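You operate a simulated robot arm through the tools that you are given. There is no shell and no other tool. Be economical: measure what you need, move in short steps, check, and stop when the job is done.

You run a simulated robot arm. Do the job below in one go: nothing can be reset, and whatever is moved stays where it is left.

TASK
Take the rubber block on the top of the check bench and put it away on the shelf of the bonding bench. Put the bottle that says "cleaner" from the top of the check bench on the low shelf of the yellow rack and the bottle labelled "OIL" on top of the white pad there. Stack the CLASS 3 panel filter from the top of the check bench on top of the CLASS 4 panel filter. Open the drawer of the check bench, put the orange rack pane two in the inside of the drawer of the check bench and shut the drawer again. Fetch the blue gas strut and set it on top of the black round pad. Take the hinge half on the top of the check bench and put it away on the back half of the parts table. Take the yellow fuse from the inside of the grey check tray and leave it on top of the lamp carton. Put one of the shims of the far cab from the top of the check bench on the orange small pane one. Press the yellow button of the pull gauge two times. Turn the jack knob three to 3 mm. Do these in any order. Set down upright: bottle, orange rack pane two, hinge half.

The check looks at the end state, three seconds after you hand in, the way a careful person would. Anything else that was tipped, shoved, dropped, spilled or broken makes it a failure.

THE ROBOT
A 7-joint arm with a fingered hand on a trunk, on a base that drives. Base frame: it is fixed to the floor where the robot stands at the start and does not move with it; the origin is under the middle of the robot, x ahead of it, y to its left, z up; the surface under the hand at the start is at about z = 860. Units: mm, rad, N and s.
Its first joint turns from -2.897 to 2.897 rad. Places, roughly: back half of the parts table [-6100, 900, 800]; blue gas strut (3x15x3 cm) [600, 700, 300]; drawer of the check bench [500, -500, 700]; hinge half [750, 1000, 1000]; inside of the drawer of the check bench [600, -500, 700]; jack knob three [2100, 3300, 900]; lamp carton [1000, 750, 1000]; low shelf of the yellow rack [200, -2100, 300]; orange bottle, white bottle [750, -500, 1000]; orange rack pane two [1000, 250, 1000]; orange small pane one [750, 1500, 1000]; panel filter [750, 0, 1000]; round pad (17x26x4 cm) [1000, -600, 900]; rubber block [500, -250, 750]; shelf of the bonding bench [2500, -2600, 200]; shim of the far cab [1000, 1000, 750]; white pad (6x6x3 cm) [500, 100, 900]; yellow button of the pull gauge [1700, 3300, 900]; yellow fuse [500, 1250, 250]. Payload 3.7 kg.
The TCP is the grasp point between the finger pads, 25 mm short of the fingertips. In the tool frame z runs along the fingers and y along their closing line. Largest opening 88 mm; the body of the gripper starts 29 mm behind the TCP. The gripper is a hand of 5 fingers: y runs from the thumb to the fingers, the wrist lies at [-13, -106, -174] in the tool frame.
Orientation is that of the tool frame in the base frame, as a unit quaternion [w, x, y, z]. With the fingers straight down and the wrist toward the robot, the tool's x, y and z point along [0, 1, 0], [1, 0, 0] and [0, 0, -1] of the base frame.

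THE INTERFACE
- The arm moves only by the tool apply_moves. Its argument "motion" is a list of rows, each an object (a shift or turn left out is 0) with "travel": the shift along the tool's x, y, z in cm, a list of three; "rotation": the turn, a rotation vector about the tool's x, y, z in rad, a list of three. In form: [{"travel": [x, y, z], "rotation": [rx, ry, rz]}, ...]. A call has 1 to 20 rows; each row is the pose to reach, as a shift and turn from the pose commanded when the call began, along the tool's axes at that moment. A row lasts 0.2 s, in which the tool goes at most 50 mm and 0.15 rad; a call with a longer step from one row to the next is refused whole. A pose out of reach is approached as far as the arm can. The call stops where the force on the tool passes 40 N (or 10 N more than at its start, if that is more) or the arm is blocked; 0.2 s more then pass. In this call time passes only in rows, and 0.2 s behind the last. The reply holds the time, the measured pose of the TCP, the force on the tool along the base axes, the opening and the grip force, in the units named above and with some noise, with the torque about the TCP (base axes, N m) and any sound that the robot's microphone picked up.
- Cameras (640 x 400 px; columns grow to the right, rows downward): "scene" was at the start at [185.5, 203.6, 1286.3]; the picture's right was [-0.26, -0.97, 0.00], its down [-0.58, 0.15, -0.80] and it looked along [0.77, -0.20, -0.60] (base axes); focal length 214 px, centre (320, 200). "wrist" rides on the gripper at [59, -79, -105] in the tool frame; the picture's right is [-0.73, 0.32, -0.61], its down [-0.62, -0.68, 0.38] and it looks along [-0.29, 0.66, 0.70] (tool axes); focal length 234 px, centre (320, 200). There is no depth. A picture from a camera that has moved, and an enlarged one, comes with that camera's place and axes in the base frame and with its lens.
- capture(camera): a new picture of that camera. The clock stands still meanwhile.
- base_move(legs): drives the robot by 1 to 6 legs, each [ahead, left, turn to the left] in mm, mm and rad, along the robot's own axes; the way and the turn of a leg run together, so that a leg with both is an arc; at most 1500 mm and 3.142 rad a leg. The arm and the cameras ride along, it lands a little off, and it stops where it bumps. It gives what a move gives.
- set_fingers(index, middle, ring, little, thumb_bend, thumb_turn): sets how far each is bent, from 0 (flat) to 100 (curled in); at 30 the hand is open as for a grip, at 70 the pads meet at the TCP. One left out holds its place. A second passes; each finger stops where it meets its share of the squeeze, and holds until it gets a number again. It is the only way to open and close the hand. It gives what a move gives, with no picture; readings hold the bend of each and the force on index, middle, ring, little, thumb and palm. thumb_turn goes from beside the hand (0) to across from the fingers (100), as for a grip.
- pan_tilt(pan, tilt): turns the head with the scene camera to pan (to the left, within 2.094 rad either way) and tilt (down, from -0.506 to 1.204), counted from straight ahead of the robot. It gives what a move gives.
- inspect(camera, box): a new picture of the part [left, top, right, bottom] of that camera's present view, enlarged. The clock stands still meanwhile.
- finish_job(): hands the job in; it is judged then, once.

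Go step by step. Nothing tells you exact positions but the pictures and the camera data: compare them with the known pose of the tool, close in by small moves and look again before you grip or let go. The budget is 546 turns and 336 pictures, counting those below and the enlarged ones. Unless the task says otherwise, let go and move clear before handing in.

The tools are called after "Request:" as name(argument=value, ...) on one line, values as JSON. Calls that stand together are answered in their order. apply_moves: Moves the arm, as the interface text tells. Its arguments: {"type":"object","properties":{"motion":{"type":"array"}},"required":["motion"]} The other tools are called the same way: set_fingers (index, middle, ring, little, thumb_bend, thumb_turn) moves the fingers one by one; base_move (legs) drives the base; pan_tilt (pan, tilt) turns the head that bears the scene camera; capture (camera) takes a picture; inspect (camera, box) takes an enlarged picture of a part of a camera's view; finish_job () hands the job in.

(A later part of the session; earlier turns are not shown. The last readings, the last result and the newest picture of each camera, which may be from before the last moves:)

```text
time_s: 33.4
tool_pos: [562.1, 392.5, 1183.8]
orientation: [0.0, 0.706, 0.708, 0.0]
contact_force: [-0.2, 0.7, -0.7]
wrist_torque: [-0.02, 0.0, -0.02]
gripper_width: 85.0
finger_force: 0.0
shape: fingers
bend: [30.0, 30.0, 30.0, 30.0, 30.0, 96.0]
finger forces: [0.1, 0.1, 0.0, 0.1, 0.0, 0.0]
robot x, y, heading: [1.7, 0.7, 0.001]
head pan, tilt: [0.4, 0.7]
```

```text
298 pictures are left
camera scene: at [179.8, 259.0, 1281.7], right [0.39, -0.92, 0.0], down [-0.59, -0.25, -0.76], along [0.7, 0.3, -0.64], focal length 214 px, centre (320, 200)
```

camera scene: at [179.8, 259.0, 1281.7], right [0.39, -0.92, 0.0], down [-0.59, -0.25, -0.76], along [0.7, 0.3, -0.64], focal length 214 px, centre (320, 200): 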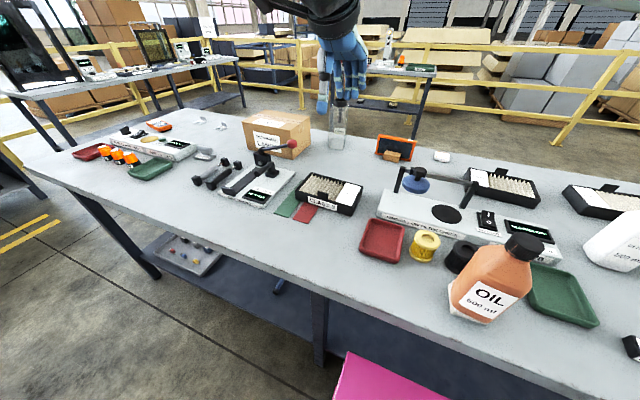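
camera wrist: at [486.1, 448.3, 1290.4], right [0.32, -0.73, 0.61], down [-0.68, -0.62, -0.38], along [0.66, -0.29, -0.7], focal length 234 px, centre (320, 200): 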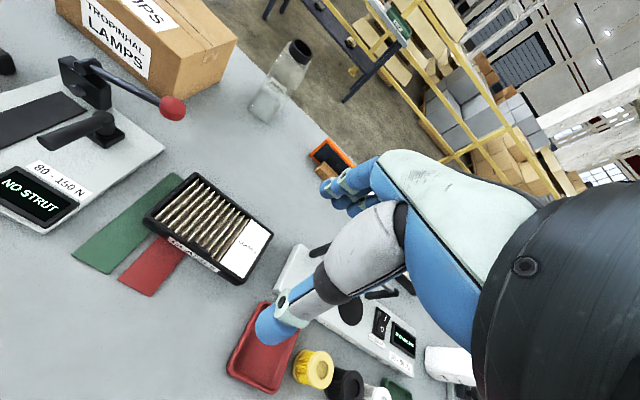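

Request:
inspect(camera="scene", box=[280, 150, 380, 230])

Request:
inspect(camera="wrist", box=[120, 160, 300, 300])

Request:
inspect(camera="scene", box=[440, 140, 640, 250])

```text
5.00 times, centred on (330, 190) of scene
camera zoom: at [179.8, 259.0, 1281.7], right [0.39, -0.92, 0.0], down [-0.59, -0.25, -0.76], along [0.7, 0.3, -0.64], focal length 1072 px, centre (270, 250)
```

zoom: 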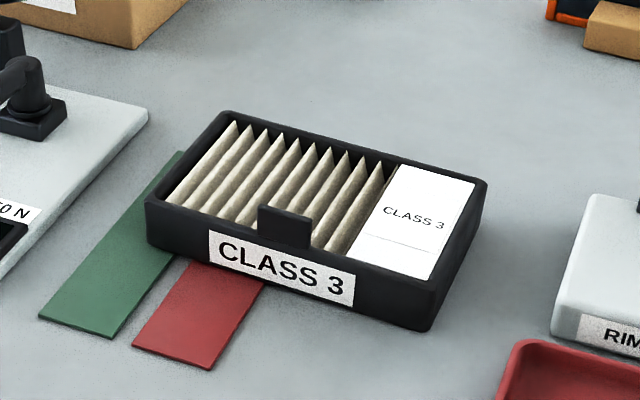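

```text
2.86 times, centred on (210, 230) of wrist
camera zoom: at [482.3, 450.7, 1289.6], right [0.33, -0.72, 0.61], down [-0.68, -0.63, -0.38], along [0.66, -0.29, -0.7], focal length 669 px, centre (634, 114)
```

zoom: 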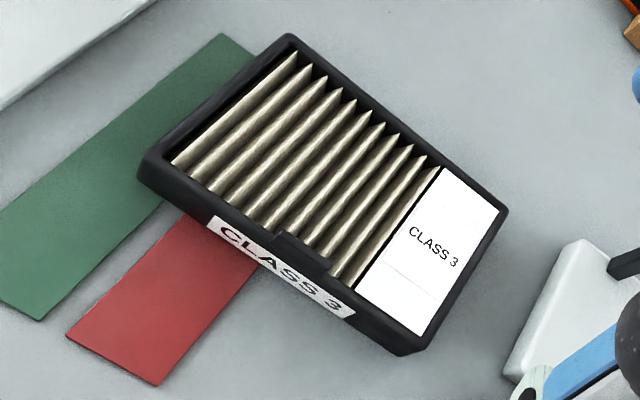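

```text
3.20 times, centred on (540, 195) of scene
camera zoom: at [179.8, 259.0, 1281.7], right [0.39, -0.92, 0.0], down [-0.59, -0.25, -0.76], along [0.7, 0.3, -0.64], focal length 686 px, centre (-384, 216)
```

zoom: 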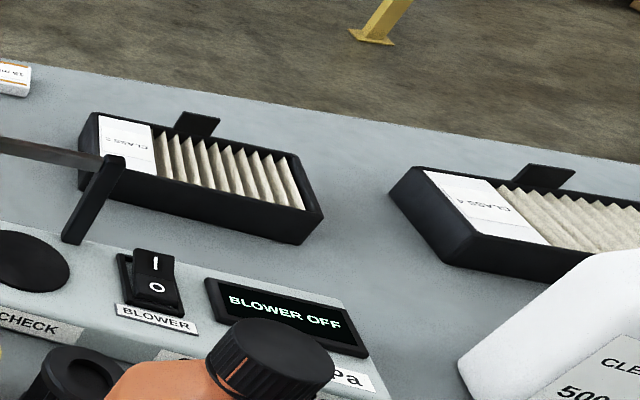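

CLASS 4 is the right rear filter. CLASS 3 is about 100 mm deep, wider than the nominal opening, so I flatten the fingers for a wider gap and position over its centre (664, 434).

Request:
set_fingers(index=14, middle=14, ring=14, little=14, thumb_bend=14)

Request:
apply_moves(motion=[{"travel": [2, 3.5, 4]}, {"travel": [4.2, 7, 8]}, {"travel": [4.2, 10, 12]}, {"travel": [4.2, 10, 16]}])

Request:
capture(camera="wrist")

Request:
inspect(camera="scene", box=[260, 110, 420, 230])

```text
time_s: 34.4
tool_pos: [564.3, 391.7, 1184.0]
orientation: [0.001, 0.707, 0.707, 0.0]
contact_force: [-0.3, 0.6, 1.0]
wrist_torque: [-0.02, 0.03, -0.02]
gripper_width: 114.2
finger_force: 0.0
shape: fingers
bend: [14.0, 14.0, 14.0, 14.0, 14.0, 94.0]
finger forces: [0.0, 0.1, 0.1, 0.0, 0.0, 0.1]
robot x, y, heading: [2.8, -0.9, 0.003]
head pan, tilt: [0.4, 0.7]
```

```text
refused: row 1 steps farther than a row can; nothing moved
```

```text
294 pictures are left
camera wrist: at [484.5, 450.0, 1289.6], right [0.32, -0.73, 0.61], down [-0.68, -0.62, -0.38], along [0.66, -0.29, -0.7], focal length 234 px, centre (320, 200)
```

wrist: 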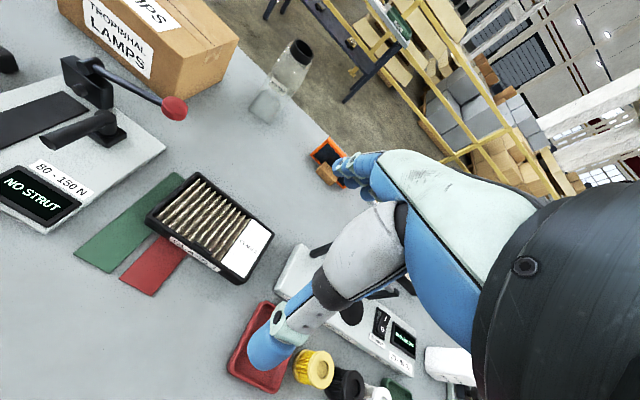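

```text
3.33 times, centred on (340, 170) of scene
camera zoom: at [179.7, 259.0, 1281.7], right [0.39, -0.92, 0.0], down [-0.59, -0.25, -0.76], along [0.7, 0.3, -0.64], focal length 715 px, centre (253, 300)
```

zoom: 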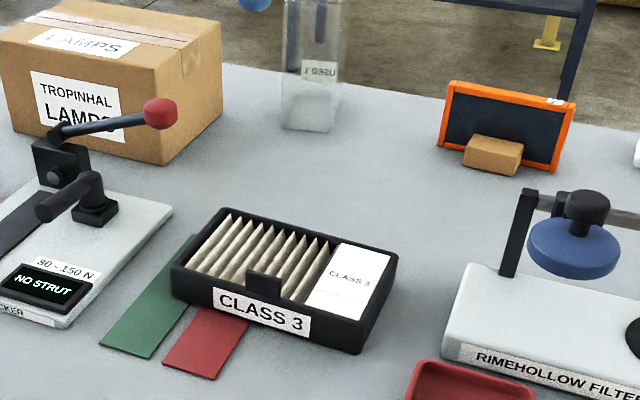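

Request:
apply_moves(motion=[{"travel": [1.5, 3, 3]}, {"travel": [3, 6, 6]}, {"travel": [4.2, 9, 9]}, {"travel": [4.2, 10, 13]}, {"travel": [4.2, 10, 17]}])

Request:
capture(camera="wrist")

Request:
inspect(camera="scene", box=[260, 110, 420, 230])

```text
time_s: 35.6
tool_pos: [664.4, 432.9, 1014.5]
orientation: [-0.001, 0.707, 0.707, 0.0]
contact_force: [1.4, 0.3, 0.6]
wrist_torque: [-0.01, -0.03, -0.02]
gripper_width: 114.2
finger_force: 0.1
shape: fingers
bend: [14.0, 14.0, 14.0, 14.0, 14.0, 94.0]
finger forces: [0.0, 0.0, 0.0, 0.0, 0.0, 0.0]
robot x, y, heading: [-0.1, -2.5, -0.001]
head pan, tilt: [0.4, 0.7]
```

```text
292 pictures are left
camera wrist: at [584.8, 491.2, 1118.8], right [0.32, -0.73, 0.61], down [-0.68, -0.62, -0.38], along [0.66, -0.29, -0.7], focal length 234 px, centre (320, 200)
```

wrist: 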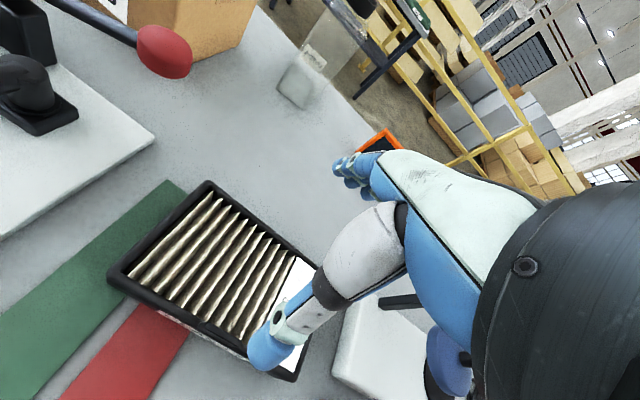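

```text
3.33 times, centred on (340, 170) of scene
camera zoom: at [179.8, 258.9, 1281.7], right [0.39, -0.92, 0.0], down [-0.59, -0.25, -0.76], along [0.7, 0.3, -0.64], focal length 715 px, centre (253, 300)
```

zoom: 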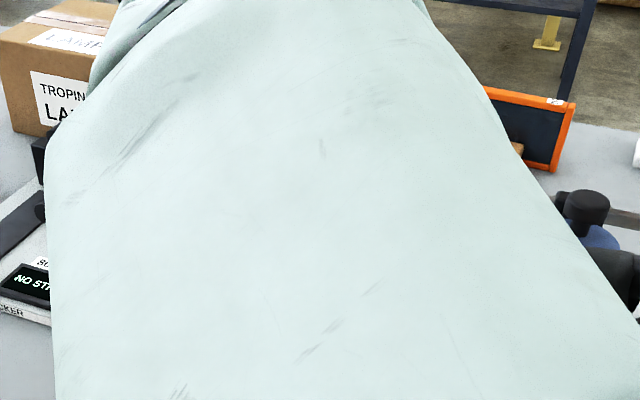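

Filter spans x≈608–712, y≈348–518. I open a bit wider and descend centred at x=660.

Request:
set_fingers(index=7, middle=7, ring=7, little=7, thumb_bend=7)

Request:
apply_moves(motion=[{"travel": [0, -0.4, 4]}, {"travel": [0, -0.4, 7]}, {"travel": [0, -0.4, 9]}])

Request:
capture(camera="wrist")

```text
time_s: 36.6
tool_pos: [663.4, 432.5, 1013.5]
orientation: [0.0, 0.707, 0.707, 0.0]
contact_force: [-0.1, 0.0, -0.3]
wrist_torque: [0.03, 0.01, 0.01]
gripper_width: 124.1
finger_force: 0.1
shape: fingers
bend: [7.0, 7.0, 7.0, 7.0, 7.0, 94.0]
finger forces: [0.0, 0.1, 0.0, 0.0, 0.0, 0.0]
robot x, y, heading: [1.7, -1.2, 0.0]
head pan, tilt: [0.4, 0.7]
```

```text
time_s: 37.4
tool_pos: [660.9, 433.3, 924.2]
orientation: [0.0, 0.707, 0.707, 0.0]
contact_force: [-0.4, 0.6, 1.0]
wrist_torque: [-0.01, 0.02, -0.02]
gripper_width: 124.5
finger_force: 0.7
shape: fingers
bend: [7.0, 7.0, 7.0, 7.0, 7.0, 94.0]
finger forces: [0.0, 0.1, 0.1, 0.0, 0.3, 0.0]
robot x, y, heading: [2.0, -0.2, -0.002]
head pan, tilt: [0.4, 0.7]
```

```text
290 pictures are left
camera wrist: at [581.1, 492.1, 1030.4], right [0.32, -0.73, 0.61], down [-0.68, -0.62, -0.38], along [0.66, -0.29, -0.7], focal length 234 px, centre (320, 200)
```

wrist: 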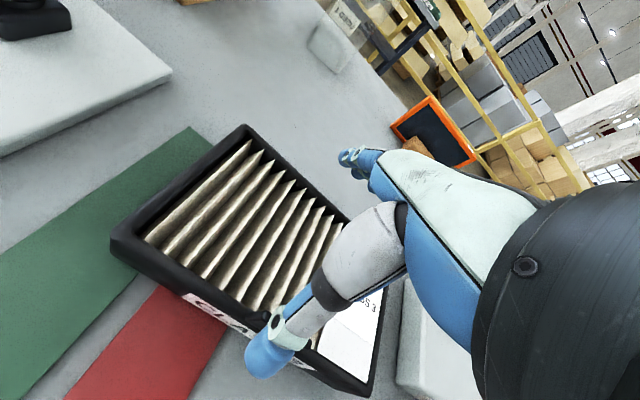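

Request:
apply_moves(motion=[{"travel": [0, -0.3, 0]}, {"travel": [0, -0.3, 1]}, {"travel": [0, -0.3, 2]}])

Request:
inspect(camera="wrist", box=[180, 120, 460, 400])

```text
time_s: 38.2
tool_pos: [659.3, 433.3, 907.1]
orientation: [-0.001, 0.707, 0.707, 0.001]
contact_force: [-1.9, 0.1, 6.4]
wrist_torque: [0.01, 0.21, -0.01]
gripper_width: 125.1
finger_force: 2.2
shape: fingers
bend: [7.0, 7.0, 7.0, 7.0, 4.0, 93.0]
finger forces: [0.0, 0.1, 0.0, 0.1, 4.7, 0.0]
robot x, y, heading: [0.2, -3.4, 0.004]
head pan, tilt: [0.4, 0.7]
```

```text
1.43 times, centred on (320, 260) of wrist
camera zoom: at [577.8, 490.9, 1011.2], right [0.32, -0.73, 0.61], down [-0.68, -0.62, -0.38], along [0.66, -0.29, -0.7], focal length 334 px, centre (320, 114)
```

zoom: 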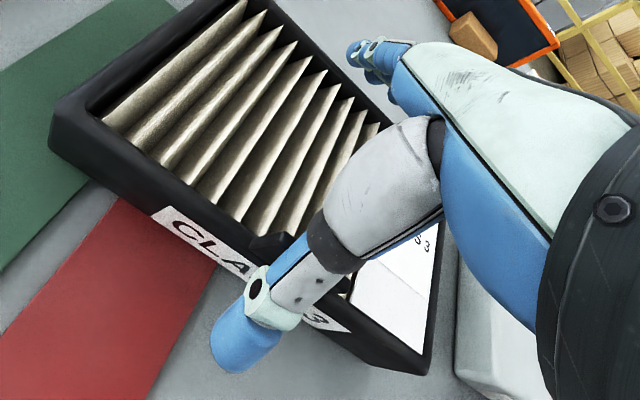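

Thumb rubs the tab; I rise slightly, flatten fully, shift back 5 mm and lower again.

Request:
apply_moves(motion=[{"travel": [0, 0, -2]}])

Request:
set_fingers(index=0, middle=0, ring=0, little=0, thumb_bend=0)

Request:
apply_moves(motion=[{"travel": [0, -0.3, 0.5]}, {"travel": [0, -0.5, 1.5]}, {"travel": [0, -0.5, 2.2]}])

Request:
inspect(camera="wrist", box=[180, 120, 460, 400])

```text
time_s: 38.6
tool_pos: [654.5, 431.7, 926.6]
orientation: [0.001, 0.708, 0.707, 0.0]
contact_force: [0.2, 0.6, 0.4]
wrist_torque: [-0.01, 0.01, 0.03]
gripper_width: 124.4
finger_force: 0.0
shape: fingers
bend: [7.0, 7.0, 7.0, 7.0, 7.0, 94.0]
finger forces: [0.0, 0.0, 0.0, 0.0, 0.1, 0.0]
robot x, y, heading: [0.9, 1.4, 0.001]
head pan, tilt: [0.4, 0.7]
```

```text
time_s: 39.6
tool_pos: [655.9, 431.5, 925.2]
orientation: [0.0, 0.707, 0.708, 0.001]
contact_force: [0.5, 1.2, -0.9]
wrist_torque: [-0.02, 0.0, 0.0]
gripper_width: 132.8
finger_force: 0.1
shape: fingers
bend: [0.0, 0.0, 0.0, 0.0, 0.0, 94.0]
finger forces: [0.0, 0.0, 0.0, 0.1, 0.0, 0.0]
robot x, y, heading: [-0.5, -0.2, -0.004]
head pan, tilt: [0.4, 0.7]
```

```text
time_s: 40.4
tool_pos: [652.1, 433.0, 903.7]
orientation: [0.001, 0.707, 0.707, 0.0]
contact_force: [-0.3, -1.4, -0.6]
wrist_torque: [0.01, -0.06, 0.0]
gripper_width: 133.0
finger_force: 0.1
shape: fingers
bend: [0.0, 0.0, 0.0, 0.0, 0.0, 94.0]
finger forces: [0.0, 0.0, 0.1, 0.1, 0.1, 0.0]
robot x, y, heading: [-0.4, -0.7, 0.002]
head pan, tilt: [0.4, 0.7]
```

```text
1.43 times, centred on (320, 260) of wrist
camera zoom: at [571.7, 491.5, 1008.2], right [0.32, -0.73, 0.61], down [-0.68, -0.62, -0.38], along [0.66, -0.29, -0.7], focal length 334 px, centre (320, 114)
```

zoom: 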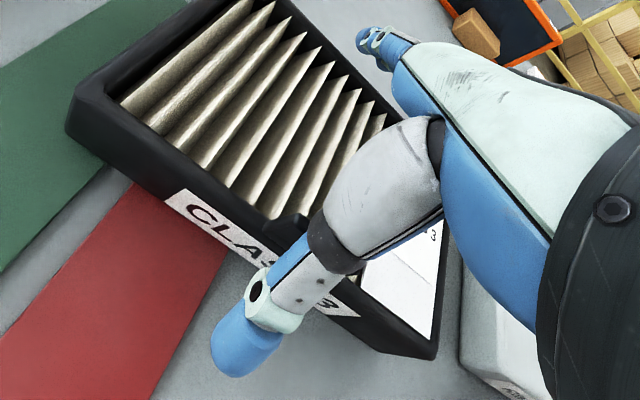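

Request:
apply_moves(motion=[{"travel": [0, 0, 0.8]}])

Request:
set_fingers(index=40, middle=40, ring=40, little=40, thumb_bend=40)

Request:
capture(camera="wrist")

```text
time_s: 40.8
tool_pos: [651.5, 432.9, 896.2]
orientation: [0.0, 0.707, 0.707, 0.0]
contact_force: [-0.9, 0.4, 6.1]
wrist_torque: [0.02, 0.17, -0.01]
gripper_width: 132.8
finger_force: 2.8
shape: fingers
bend: [0.0, 0.0, 0.0, 0.0, 0.0, 94.0]
finger forces: [0.0, 0.1, 0.0, 0.1, 5.8, 0.0]
robot x, y, heading: [-1.7, 4.1, 0.003]
head pan, tilt: [0.4, 0.7]
```

```text
time_s: 41.8
tool_pos: [651.4, 432.3, 897.1]
orientation: [0.0, 0.707, 0.707, 0.002]
contact_force: [5.7, 2.8, 29.6]
wrist_torque: [-0.65, -1.9, 0.45]
gripper_width: 120.0
finger_force: 35.0
shape: fingers
bend: [8.0, 15.0, 7.0, 27.0, 33.0, 91.0]
finger forces: [8.7, 12.6, 10.0, 13.2, 26.1, 0.1]
robot x, y, heading: [-0.4, 0.0, -0.002]
head pan, tilt: [0.4, 0.7]
```

```text
287 pictures are left
camera wrist: at [571.6, 491.0, 1002.1], right [0.32, -0.73, 0.61], down [-0.68, -0.62, -0.39], along [0.66, -0.29, -0.69], focal length 234 px, centre (320, 200)
```

wrist: 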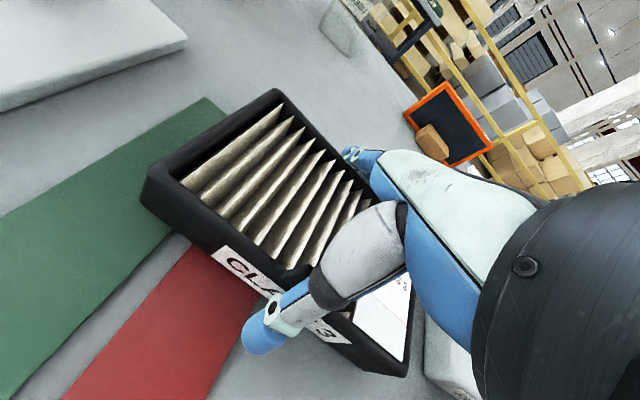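

It is pinched, with some upward force. Lifting 2 cm and checking.

Request:
apply_moves(motion=[{"travel": [0, 0, -1]}, {"travel": [0, 0, -3]}])

Request:
capture(camera="wrist")

Request:
capture(camera="scene")

```text
time_s: 42.4
tool_pos: [651.5, 432.6, 925.6]
orientation: [-0.001, 0.707, 0.707, -0.001]
contact_force: [0.0, 0.5, 0.4]
wrist_torque: [0.01, 0.0, 0.01]
gripper_width: 94.0
finger_force: 0.0
shape: fingers
bend: [14.0, 21.0, 20.0, 40.0, 40.0, 94.0]
finger forces: [0.0, 0.1, 0.0, 0.1, 0.0, 0.1]
robot x, y, heading: [-3.0, -1.8, -0.002]
head pan, tilt: [0.4, 0.7]
```

```text
286 pictures are left
camera wrist: at [571.6, 491.9, 1030.7], right [0.32, -0.73, 0.61], down [-0.68, -0.62, -0.38], along [0.65, -0.29, -0.7], focal length 234 px, centre (320, 200)
```

wrist: 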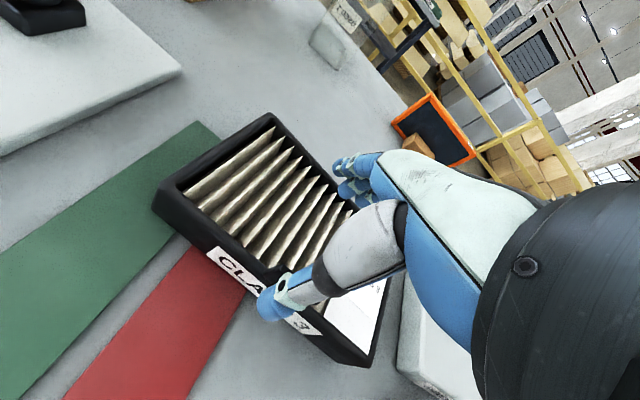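

```text
285 pictures are left
camera scene: at [179.7, 259.0, 1281.7], right [0.39, -0.92, 0.0], down [-0.59, -0.25, -0.76], along [0.7, 0.3, -0.64], focal length 214 px, centre (320, 200)
```

scene: 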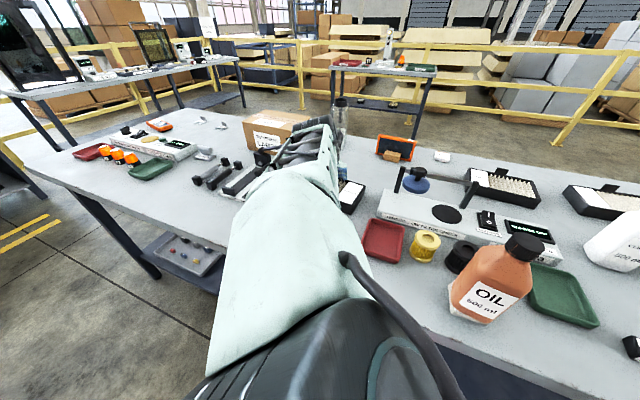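

The wide pinch slipped because the tab blocked the thumb. I'll retry with the hand shifted left of the tab (y≈465) and centred so thumb and fingers close evenly.

Request:
apply_moves(motion=[{"travel": [0, 0, -3]}, {"travel": [1.5, 0.8, -3], "rotation": [0, 0, 0.05]}, {"travel": [3.2, 1.7, -3], "rotation": [0, 0, 0.05]}])

Request:
set_fingers(index=5, middle=5, ring=5, little=5, thumb_bend=5, thumb_turn=98)

Request:
capture(camera="wrist")

```text
time_s: 43.2
tool_pos: [667.9, 466.6, 956.2]
orientation: [0.0, 0.725, 0.689, 0.0]
contact_force: [-0.5, 0.1, 0.1]
wrist_torque: [-0.02, -0.02, 0.05]
gripper_width: 93.9
finger_force: 0.1
shape: fingers
bend: [14.0, 21.0, 20.0, 40.0, 40.0, 94.0]
finger forces: [0.0, 0.0, 0.0, 0.0, 0.0, 0.0]
robot x, y, heading: [1.7, -0.7, -0.001]
head pan, tilt: [0.4, 0.7]
```

```text
time_s: 44.2
tool_pos: [668.8, 466.2, 955.7]
orientation: [0.0, 0.725, 0.689, 0.0]
contact_force: [0.8, 0.4, 0.4]
wrist_torque: [0.01, -0.02, -0.02]
gripper_width: 126.6
finger_force: 0.0
shape: fingers
bend: [5.0, 5.0, 5.0, 5.0, 5.0, 94.0]
finger forces: [0.0, 0.1, 0.0, 0.0, 0.1, 0.1]
robot x, y, heading: [-2.5, -1.7, 0.004]
head pan, tilt: [0.4, 0.7]
```

```text
284 pictures are left
camera wrist: at [592.1, 528.6, 1060.1], right [0.29, -0.74, 0.61], down [-0.71, -0.59, -0.38], along [0.64, -0.32, -0.7], focal length 234 px, centre (320, 200)
```

wrist: 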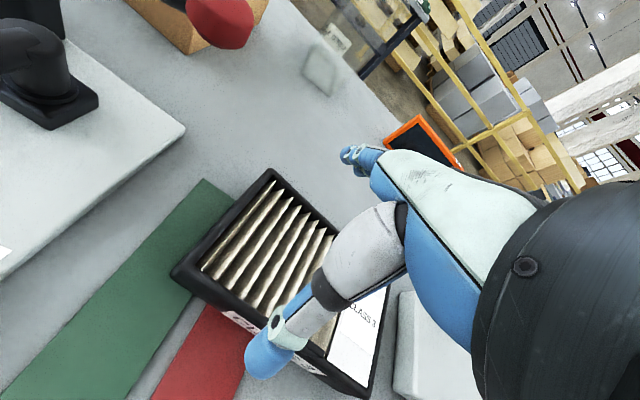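

Request:
apply_moves(motion=[{"travel": [0, 0.4, 2.5], "rotation": [0, 0, 0.035]}, {"travel": [0, 0.4, 4.5], "rotation": [0, 0, 0.035]}])

Request:
apply_moves(motion=[{"travel": [0, 0, 0.8]}, {"travel": [0, 0, 1.5]}])

Request:
capture(camera="wrist")

```text
time_s: 44.8
tool_pos: [673.2, 465.6, 909.3]
orientation: [0.0, 0.737, 0.676, 0.0]
contact_force: [-0.4, -0.3, 0.4]
wrist_torque: [-0.02, 0.02, 0.0]
gripper_width: 126.5
finger_force: 0.0
shape: fingers
bend: [5.0, 5.0, 5.0, 5.0, 5.0, 94.0]
finger forces: [0.1, 0.0, 0.1, 0.0, 0.0, 0.0]
robot x, y, heading: [-1.3, -1.0, -0.002]
head pan, tilt: [0.4, 0.7]
```

```text
time_s: 45.4
tool_pos: [673.1, 464.5, 895.8]
orientation: [-0.001, 0.736, 0.677, 0.001]
contact_force: [-0.9, 0.7, 4.7]
wrist_torque: [0.06, 0.23, -0.01]
gripper_width: 127.5
finger_force: 1.5
shape: fingers
bend: [5.0, 5.0, 5.0, 5.0, 2.0, 93.0]
finger forces: [0.0, 0.1, 0.0, 0.0, 3.7, 0.1]
robot x, y, heading: [-0.6, -0.2, -0.0]
head pan, tilt: [0.4, 0.7]
```

```text
283 pictures are left
camera wrist: at [597.4, 529.6, 1000.5], right [0.26, -0.75, 0.61], down [-0.73, -0.56, -0.38], along [0.63, -0.34, -0.7], focal length 234 px, centre (320, 200)
```

wrist: 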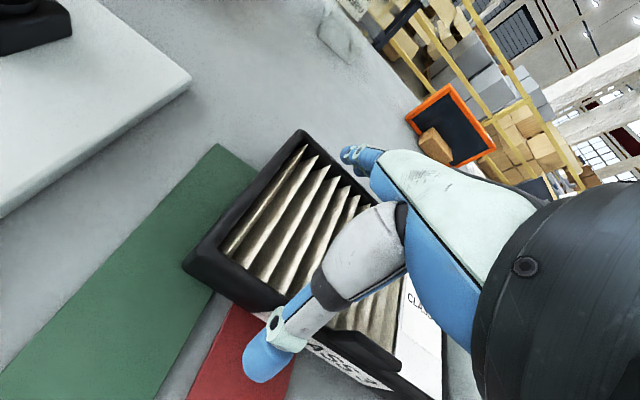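

Request:
apply_moves(motion=[{"travel": [0, -0.4, -0.2]}])

Request:
set_fingers(index=25, middle=25, ring=25, little=25, thumb_bend=25)

Request:
capture(camera="wrist")

```text
time_s: 45.8
tool_pos: [667.2, 464.6, 896.9]
orientation: [0.0, 0.736, 0.677, -0.001]
contact_force: [1.0, 0.8, 0.3]
wrist_torque: [-0.03, -0.02, -0.01]
gripper_width: 127.1
finger_force: 0.1
shape: fingers
bend: [5.0, 5.0, 5.0, 5.0, 5.0, 93.0]
finger forces: [0.0, 0.1, 0.0, 0.1, 0.0, 0.1]
robot x, y, heading: [-3.4, 4.4, -0.002]
head pan, tilt: [0.4, 0.7]
```

```text
time_s: 46.8
tool_pos: [668.2, 464.6, 899.0]
orientation: [0.0, 0.737, 0.676, 0.002]
contact_force: [7.9, 0.0, 25.3]
wrist_torque: [-0.1, -0.65, 0.12]
gripper_width: 115.7
finger_force: 17.2
shape: fingers
bend: [16.0, 23.0, 18.0, 24.0, 13.0, 93.0]
finger forces: [12.7, 4.2, 5.6, 1.4, 10.2, 0.1]
robot x, y, heading: [-1.7, -0.1, 0.001]
head pan, tilt: [0.4, 0.7]
```

```text
282 pictures are left
camera wrist: at [594.0, 529.5, 1003.8], right [0.26, -0.75, 0.61], down [-0.73, -0.56, -0.39], along [0.63, -0.34, -0.7], focal length 234 px, centre (320, 200)
```

wrist: 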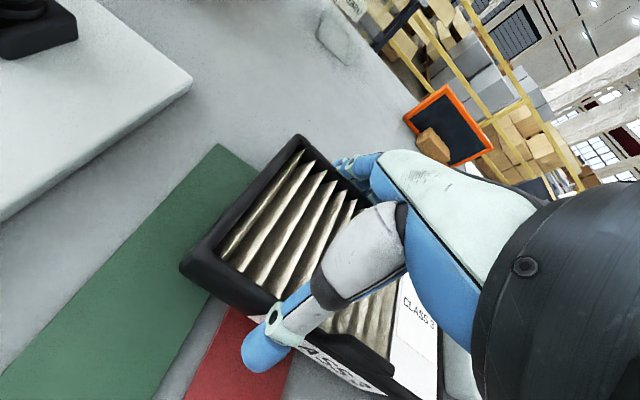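

The sides wedge the filter downward, so a wide grip won't hold. I'll pinch the tab with fingertips instead; backing off and looking at the tab.

Request:
set_fingers(index=5, middle=5, ring=5, little=5, thumb_bend=5)

Request:
apply_moves(motion=[{"travel": [0, 0, -4]}, {"travel": [0, 0, -8]}, {"travel": [0, -3, -11]}, {"travel": [0, -7, -13]}])

Request:
inspect(camera="wrist", box=[160, 100, 480, 400])

```text
time_s: 47.8
tool_pos: [667.5, 465.1, 897.7]
orientation: [0.001, 0.737, 0.676, 0.0]
contact_force: [-0.5, 0.3, -1.1]
wrist_torque: [-0.01, 0.02, 0.05]
gripper_width: 127.3
finger_force: 0.0
shape: fingers
bend: [5.0, 5.0, 5.0, 5.0, 4.0, 93.0]
finger forces: [0.0, 0.0, 0.0, 0.0, 0.4, 0.0]
robot x, y, heading: [0.1, -0.0, -0.002]
head pan, tilt: [0.4, 0.7]
```

```text
time_s: 49.0
tool_pos: [633.3, 449.2, 1022.2]
orientation: [0.002, 0.756, 0.655, -0.004]
contact_force: [0.5, 0.8, 0.5]
wrist_torque: [-0.01, 0.02, -0.02]
gripper_width: 126.9
finger_force: 0.1
shape: fingers
bend: [5.0, 5.0, 5.0, 5.0, 5.0, 93.0]
finger forces: [0.0, 0.1, 0.0, 0.0, 0.0, 0.0]
robot x, y, heading: [-3.1, 0.4, -0.002]
head pan, tilt: [0.4, 0.7]
stopped in row 4: the arm was blocked; the commanded pose is now the measured one
```

```text
1.33 times, centred on (320, 250) of wrist
camera zoom: at [563.5, 519.9, 1126.2], right [0.22, -0.76, 0.61], down [-0.77, -0.52, -0.38], along [0.61, -0.39, -0.69], focal length 312 px, centre (320, 133)
```

zoom: 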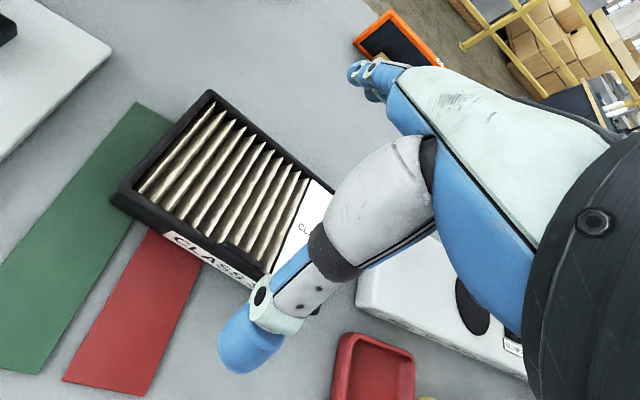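

The arm got blocked near the head mast. I'll free it, bring the hand high and central, then shift the base left so this work lies in front.

Request:
apply_moves(motion=[{"travel": [-1, 2, -4], "rotation": [0, 0, -0.07]}, {"travel": [-5, 2, -8], "rotation": [0, 0, -0.13]}, {"travel": [-9, 2, -12], "rotation": [0, 0, -0.13]}, {"travel": [-13, 1, -15], "rotation": [0, 0, -0.13]}, {"travel": [-17, 0, -17], "rotation": [0, 0, -0.13]}, {"travel": [-21, 0, -17], "rotation": [0, 0, -0.13]}, {"travel": [-25, 0, -17], "rotation": [0, 0, -0.13]}, {"travel": [-29, 0, -17], "rotation": [0, 0, -0.13]}, {"travel": [-33, 0, -17], "rotation": [0, 0, -0.13]}, {"travel": [-37, 0, -17], "rotation": [0, 0, -0.13]}, {"travel": [-41, 0, -17], "rotation": [0, 0, -0.13]}])

Request:
capture(camera="scene")

```text
refused: row 2 steps farther than a row can; nothing moved
```

```text
280 pictures are left
camera scene: at [180.8, 259.3, 1281.5], right [0.39, -0.92, 0.0], down [-0.59, -0.25, -0.76], along [0.7, 0.3, -0.64], focal length 214 px, centre (320, 200)
```

scene: 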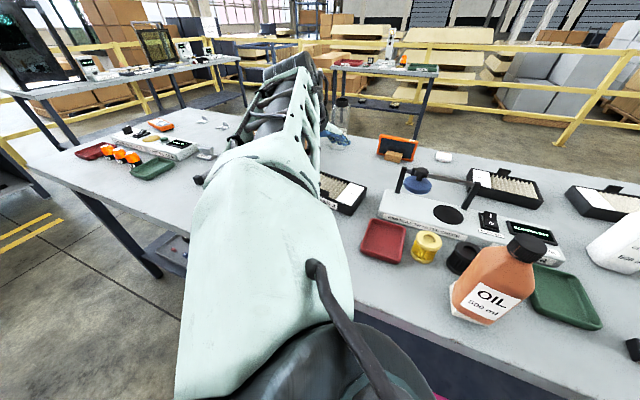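

Request:
apply_moves(motion=[{"travel": [-1, 2, -3], "rotation": [0, 0, -0.07]}, {"travel": [-3, 2, -6], "rotation": [0, 0, -0.13]}, {"travel": [-6, 2, -9], "rotation": [0, 0, -0.13]}, {"travel": [-9.5, 1, -12], "rotation": [0, 0, -0.13]}, {"travel": [-13, 0, -15], "rotation": [0, 0, -0.13]}, {"travel": [-17, 0, -17], "rotation": [0, 0, -0.13]}, {"travel": [-21, 0, -17], "rotation": [0, 0, -0.13]}, {"travel": [-25, 0, -17], "rotation": [0, 0, -0.13]}, {"travel": [-29, 0, -17], "rotation": [0, 0, -0.13]}, {"travel": [-33, 0, -17], "rotation": [0, 0, -0.13]}, {"travel": [-37, 0, -17], "rotation": [0, 0, -0.13]}, {"travel": [-41, 0, -17], "rotation": [0, 0, -0.13]}])

Request:
capture(camera="scene")

```text
time_s: 51.6
tool_pos: [576.9, 46.2, 1196.4]
orientation: [0.002, 0.711, 0.703, -0.003]
contact_force: [-0.3, 0.1, 0.6]
wrist_torque: [0.0, 0.0, -0.01]
gripper_width: 127.0
finger_force: 0.0
shape: fingers
bend: [5.0, 5.0, 5.0, 5.0, 5.0, 94.0]
finger forces: [0.0, 0.0, 0.0, 0.0, 0.0, 0.0]
robot x, y, heading: [-1.2, 0.2, -0.001]
head pan, tilt: [0.4, 0.7]
```

```text
279 pictures are left
camera scene: at [180.0, 259.0, 1281.7], right [0.39, -0.92, 0.0], down [-0.59, -0.25, -0.76], along [0.7, 0.3, -0.64], focal length 214 px, centre (320, 200)
```

scene: 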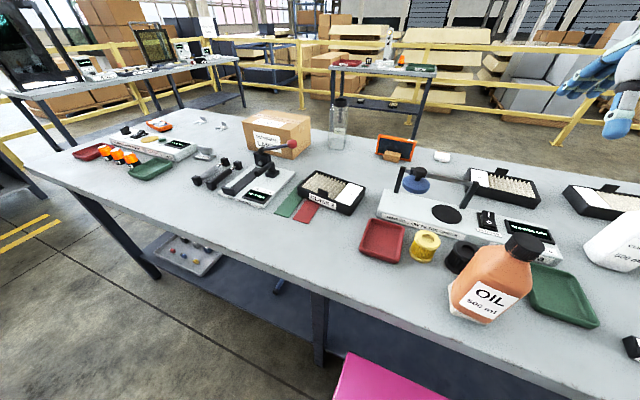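

Request:
base_move(legs=[[0, 250, 0]])

Request:
apply_moves(motion=[{"travel": [4, 0, 2.5]}, {"travel": [8, 0, 5]}, {"travel": [12, 0, 7.5]}, {"travel": [14, 0, 11]}])

Request:
capture(camera="wrist")

Request:
capture(camera="scene")

```text
time_s: 53.4
tool_pos: [577.2, 296.4, 1196.1]
orientation: [0.001, 0.712, 0.702, -0.003]
contact_force: [0.4, -0.2, -0.1]
wrist_torque: [0.02, -0.02, 0.01]
gripper_width: 127.0
finger_force: 0.0
shape: fingers
bend: [5.0, 5.0, 5.0, 5.0, 5.0, 94.0]
finger forces: [0.1, 0.1, 0.0, 0.1, 0.0, 0.0]
robot x, y, heading: [-1.6, 251.4, 0.001]
head pan, tilt: [0.4, 0.7]
```

```text
time_s: 54.4
tool_pos: [578.8, 437.4, 1086.1]
orientation: [0.002, 0.713, 0.701, -0.003]
contact_force: [0.5, -0.9, -0.1]
wrist_torque: [0.02, 0.02, 0.0]
gripper_width: 126.8
finger_force: 0.0
shape: fingers
bend: [5.0, 5.0, 5.0, 5.0, 5.0, 94.0]
finger forces: [0.1, 0.1, 0.0, 0.0, 0.1, 0.0]
robot x, y, heading: [-0.2, 251.3, -0.001]
head pan, tilt: [0.4, 0.7]
```

```text
278 pictures are left
camera wrist: at [499.8, 497.1, 1190.4], right [0.31, -0.73, 0.61], down [-0.69, -0.62, -0.38], along [0.65, -0.31, -0.69], focal length 234 px, centre (320, 200)
```

wrist: 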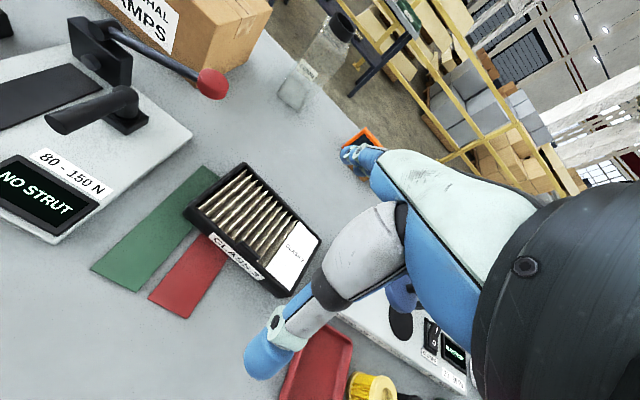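

```text
277 pictures are left
camera scene: at [181.0, 509.4, 1281.7], right [0.39, -0.92, 0.0], down [-0.59, -0.25, -0.76], along [0.71, 0.3, -0.64], focal length 214 px, centre (320, 200)
```

scene: 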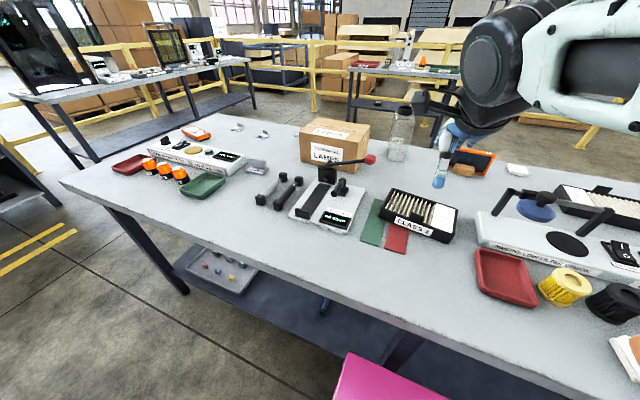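

Request:
inspect(camera="wrist", box=[170, 150, 340, 310])

Request:
inspect(camera="scene", box=[350, 170, 480, 260])

```text
2.50 times, centred on (255, 230) of wrist
camera zoom: at [499.8, 497.1, 1190.4], right [0.31, -0.73, 0.61], down [-0.69, -0.62, -0.38], along [0.65, -0.31, -0.69], focal length 585 px, centre (482, 125)
```

zoom: 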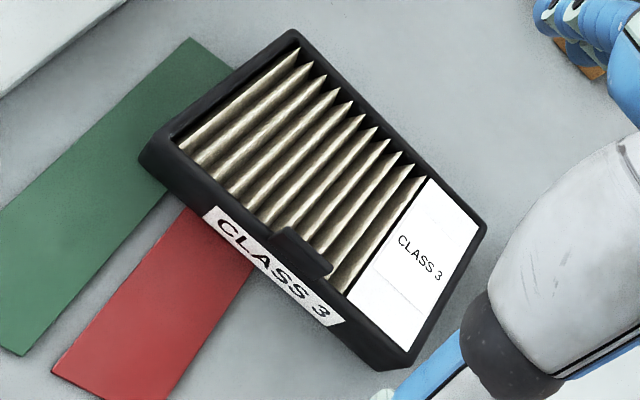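

```text
4.44 times, centred on (415, 215) of scene
camera zoom: at [181.0, 509.4, 1281.7], right [0.39, -0.92, 0.0], down [-0.59, -0.25, -0.76], along [0.71, 0.3, -0.64], focal length 953 px, centre (-102, 133)
```

zoom: 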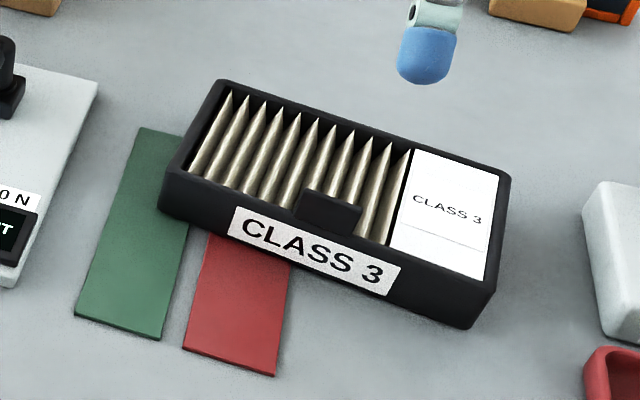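

Tab top sits near (618, 437, ~925), about 35 mm wide. I align yaw, pre-shape thumb/index/middle and come above the tab.

Request:
set_fingers(index=45, middle=45, ring=45, little=45, thumb_bend=45, thumb_turn=98)

Request:
apply_moves(motion=[{"travel": [0, 2, 4], "rotation": [0, 0, 0.09]}, {"travel": [0, 3.9, 8], "rotation": [0, 0, 0.09]}])

Request:
capture(camera="wrist")

Request:
inspect(camera="scene", box=[350, 120, 510, 260])

```text
time_s: 55.4
tool_pos: [578.7, 435.8, 1085.5]
orientation: [0.002, 0.712, 0.703, -0.002]
contact_force: [-0.3, -0.5, 0.0]
wrist_torque: [0.02, 0.0, -0.03]
gripper_width: 53.1
finger_force: 0.0
shape: fingers
bend: [45.0, 45.0, 45.0, 45.0, 45.0, 97.0]
finger forces: [0.0, 0.0, 0.0, 0.1, 0.0, 0.0]
robot x, y, heading: [1.6, 246.7, -0.003]
head pan, tilt: [0.4, 0.7]
```

```text
time_s: 56.0
tool_pos: [616.9, 435.2, 1006.7]
orientation: [0.002, 0.742, 0.67, -0.002]
contact_force: [-0.3, -0.1, -0.2]
wrist_torque: [0.01, -0.02, 0.0]
gripper_width: 53.0
finger_force: 0.1
shape: fingers
bend: [45.0, 45.0, 45.0, 45.0, 45.0, 97.0]
finger forces: [0.0, 0.1, 0.0, 0.0, 0.1, 0.1]
robot x, y, heading: [2.6, 251.8, -0.001]
head pan, tilt: [0.4, 0.7]
```

```text
274 pictures are left
camera wrist: at [544.0, 503.1, 1111.0], right [0.25, -0.75, 0.61], down [-0.74, -0.55, -0.38], along [0.62, -0.36, -0.69], focal length 234 px, centre (320, 200)
```

wrist: 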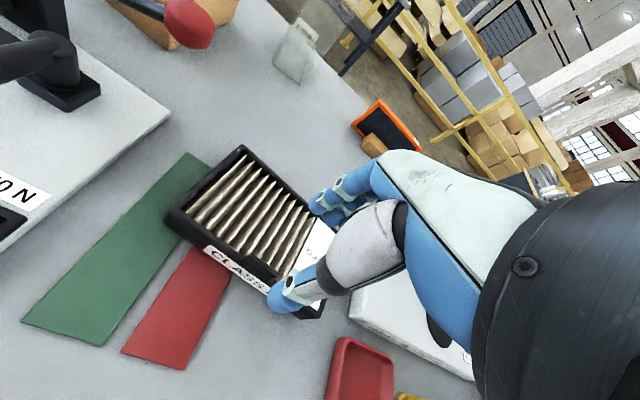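

```text
2.86 times, centred on (430, 190) of scene
camera zoom: at [180.8, 509.5, 1281.7], right [0.39, -0.92, 0.0], down [-0.59, -0.25, -0.76], along [0.71, 0.3, -0.64], focal length 613 px, centre (6, 229)
```

zoom: 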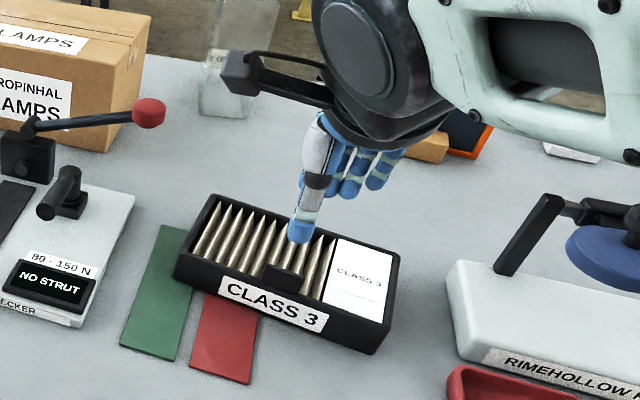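

Request:
apply_moves(motion=[{"travel": [0.3, 0, 3]}, {"travel": [0.3, 0, 6]}])

Request:
inspect(camera="scene", box=[370, 150, 470, 250])

Request:
inspect(camera="wrist", box=[200, 130, 420, 350])

```text
time_s: 56.6
tool_pos: [618.2, 436.9, 945.6]
orientation: [0.002, 0.743, 0.669, -0.003]
contact_force: [-0.1, 0.1, -0.1]
wrist_torque: [0.01, 0.01, 0.0]
gripper_width: 53.2
finger_force: 0.1
shape: fingers
bend: [45.0, 45.0, 45.0, 45.0, 45.0, 97.0]
finger forces: [0.0, 0.1, 0.1, 0.1, 0.0, 0.0]
robot x, y, heading: [0.2, 245.0, -0.005]
head pan, tilt: [0.4, 0.7]
```

```text
4.00 times, centred on (420, 200) of scene
camera zoom: at [180.9, 509.5, 1281.7], right [0.39, -0.92, 0.0], down [-0.59, -0.25, -0.76], along [0.71, 0.3, -0.64], focal length 858 px, centre (-80, 200)
```

zoom: 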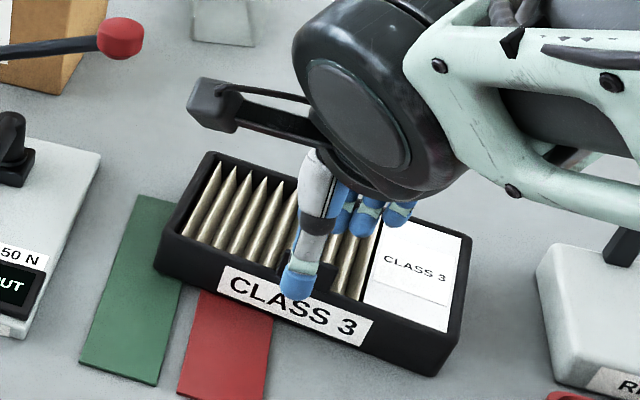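

```text
1.82 times, centred on (310, 240) of wrist
camera zoom: at [544.5, 504.4, 1049.8], right [0.25, -0.75, 0.61], down [-0.74, -0.55, -0.38], along [0.62, -0.36, -0.69], focal length 426 px, centre (338, 127)
```

zoom: 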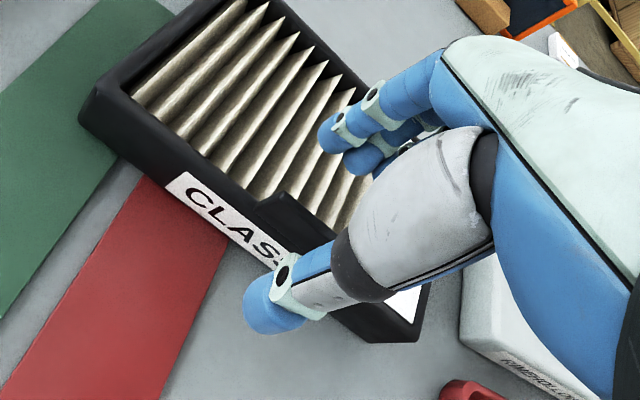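

Thumb is before the tab, fingers behind it. Lowering a touch and closing.

Request:
apply_moves(motion=[{"travel": [0.3, 0, 0.9]}])

Request:
set_fingers(index=85, middle=85, ring=85, little=50, thumb_bend=85)

Request:
inspect(camera="wrist", box=[200, 130, 420, 350])

```text
time_s: 57.0
tool_pos: [618.7, 440.4, 937.1]
orientation: [0.002, 0.744, 0.668, -0.003]
contact_force: [-0.1, -0.3, -0.2]
wrist_torque: [0.01, 0.0, 0.0]
gripper_width: 53.0
finger_force: 0.0
shape: fingers
bend: [45.0, 45.0, 45.0, 45.0, 45.0, 97.0]
finger forces: [0.0, 0.0, 0.0, 0.1, 0.1, 0.0]
robot x, y, heading: [-0.9, 247.8, -0.005]
head pan, tilt: [0.4, 0.7]
```

```text
time_s: 58.0
tool_pos: [618.4, 440.0, 937.1]
orientation: [0.002, 0.743, 0.669, -0.004]
contact_force: [0.0, -0.1, -0.8]
wrist_torque: [-0.01, 0.02, -0.04]
gripper_width: 0.0
finger_force: 11.8
shape: fingers
bend: [74.0, 85.0, 85.0, 50.0, 74.0, 98.0]
finger forces: [12.2, 0.0, 0.0, 0.0, 12.1, 0.0]
robot x, y, heading: [-2.6, 247.8, -0.0]
head pan, tilt: [0.4, 0.7]
```

```text
1.82 times, centred on (310, 240) of wrist
camera zoom: at [545.4, 507.1, 1041.2], right [0.25, -0.75, 0.61], down [-0.74, -0.55, -0.38], along [0.62, -0.36, -0.69], focal length 426 px, centre (338, 127)
```

zoom: 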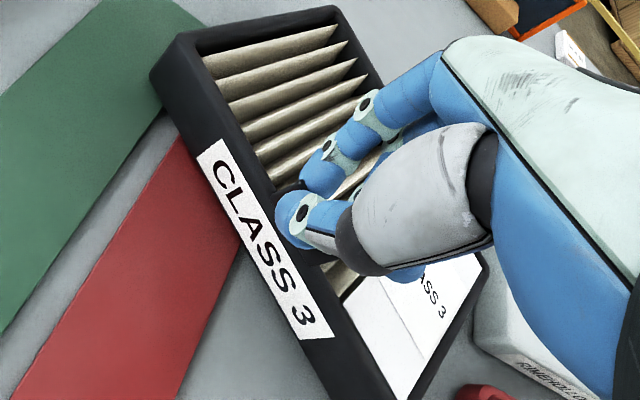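

The pinch missed the tab and turned the filter a little. Opening and reviewing.

Request:
set_fingers(index=40, middle=40, ring=40, little=40, thumb_bend=40, thumb_turn=98)

Request:
apply_moves(motion=[{"travel": [0, 0, -4]}, {"travel": [0, -3, -8]}, {"travel": [0, -4, -12]}])

Request:
inspect(camera="wrist", box=[150, 130, 370, 350])

Request:
inspect(camera="scene", box=[350, 140, 490, 260])

```text
time_s: 59.0
tool_pos: [618.0, 440.1, 937.9]
orientation: [0.002, 0.743, 0.669, -0.003]
contact_force: [0.0, -0.5, 0.1]
wrist_torque: [0.01, 0.0, 0.0]
gripper_width: 63.1
finger_force: 0.1
shape: fingers
bend: [40.0, 40.0, 40.0, 40.0, 40.0, 97.0]
finger forces: [0.0, 0.0, 0.1, 0.0, 0.0, 0.1]
robot x, y, heading: [2.7, 252.6, -0.003]
head pan, tilt: [0.4, 0.7]
```

```text
time_s: 59.8
tool_pos: [576.4, 443.1, 1058.8]
orientation: [0.002, 0.742, 0.67, -0.004]
contact_force: [0.1, 0.7, 0.1]
wrist_torque: [-0.03, 0.0, 0.01]
gripper_width: 63.1
finger_force: 0.1
shape: fingers
bend: [40.0, 40.0, 40.0, 40.0, 40.0, 97.0]
finger forces: [0.0, 0.0, 0.0, 0.0, 0.1, 0.0]
robot x, y, heading: [2.5, 250.9, -0.004]
head pan, tilt: [0.4, 0.7]
```

```text
1.82 times, centred on (260, 240) of wrist
camera zoom: at [502.2, 511.1, 1162.8], right [0.25, -0.75, 0.61], down [-0.74, -0.55, -0.38], along [0.62, -0.36, -0.69], focal length 426 px, centre (429, 127)
```

zoom: 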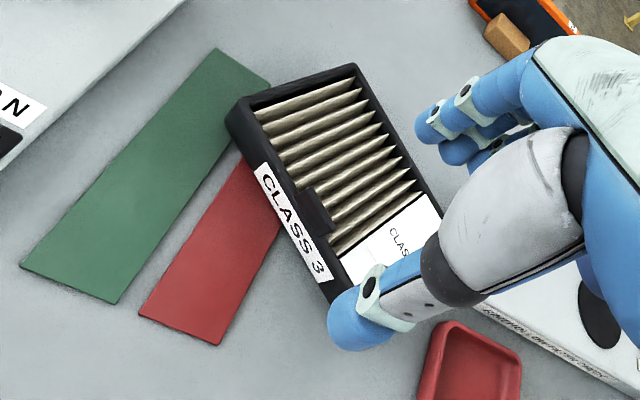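

```text
3.33 times, centred on (420, 200) of scene
camera zoom: at [181.1, 509.4, 1281.7], right [0.39, -0.92, 0.0], down [-0.59, -0.25, -0.76], along [0.71, 0.3, -0.64], focal length 715 px, centre (-13, 200)
```

zoom: 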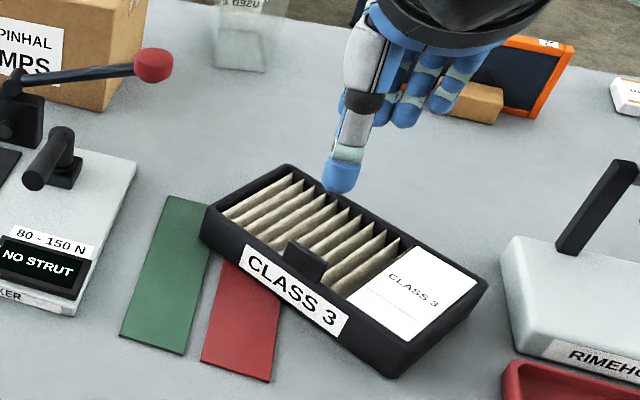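

The tab's top is really at (616, 441, 917) and the filter is now yawed about -0.59 rad. I turn the hand to match and come over the tab.

Request:
apply_moves(motion=[{"travel": [0.1, 1, 1], "rotation": [0, 0, 0.13]}, {"travel": [0.2, 2, 2], "rotation": [0, 0, 0.26]}, {"travel": [0.2, 3, 4], "rotation": [0, 0, 0.38]}, {"travel": [0.2, 4, 7.2], "rotation": [0, 0, 0.48]}])

Request:
inspect(camera="wrist", box=[150, 130, 420, 380])

Request:
inspect(camera="scene", box=[350, 140, 490, 260])

```text
time_s: 60.8
tool_pos: [615.8, 441.3, 985.3]
orientation: [0.004, 0.881, 0.472, -0.002]
contact_force: [0.3, 0.0, -0.8]
wrist_torque: [0.01, 0.02, 0.02]
gripper_width: 63.6
finger_force: 0.1
shape: fingers
bend: [40.0, 40.0, 40.0, 40.0, 40.0, 97.0]
finger forces: [0.0, 0.1, 0.0, 0.0, 0.0, 0.1]
robot x, y, heading: [-1.5, 251.3, -0.005]
head pan, tilt: [0.4, 0.7]
```

```text
1.60 times, centred on (285, 255) of wrist
camera zoom: at [583.3, 534.4, 1088.9], right [-0.13, -0.78, 0.61], down [-0.91, -0.15, -0.38], along [0.39, -0.61, -0.69], focal length 375 px, centre (376, 112)
```

zoom: 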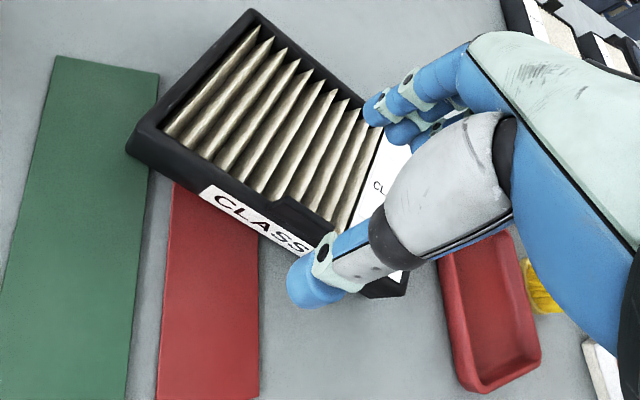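

```text
3.33 times, centred on (420, 200) of scene
camera zoom: at [180.9, 509.4, 1281.7], right [0.39, -0.92, 0.0], down [-0.59, -0.25, -0.76], along [0.71, 0.3, -0.64], focal length 715 px, centre (-13, 200)
```

zoom: 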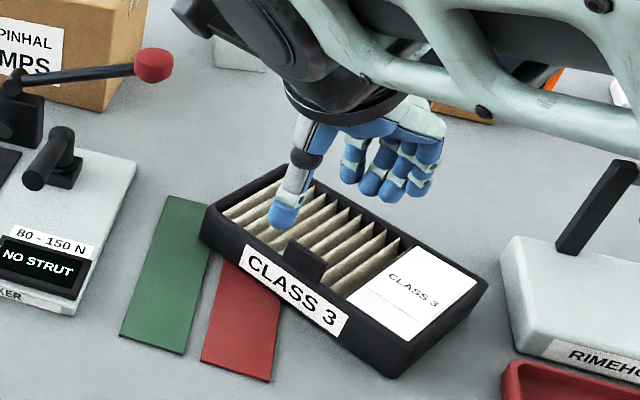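

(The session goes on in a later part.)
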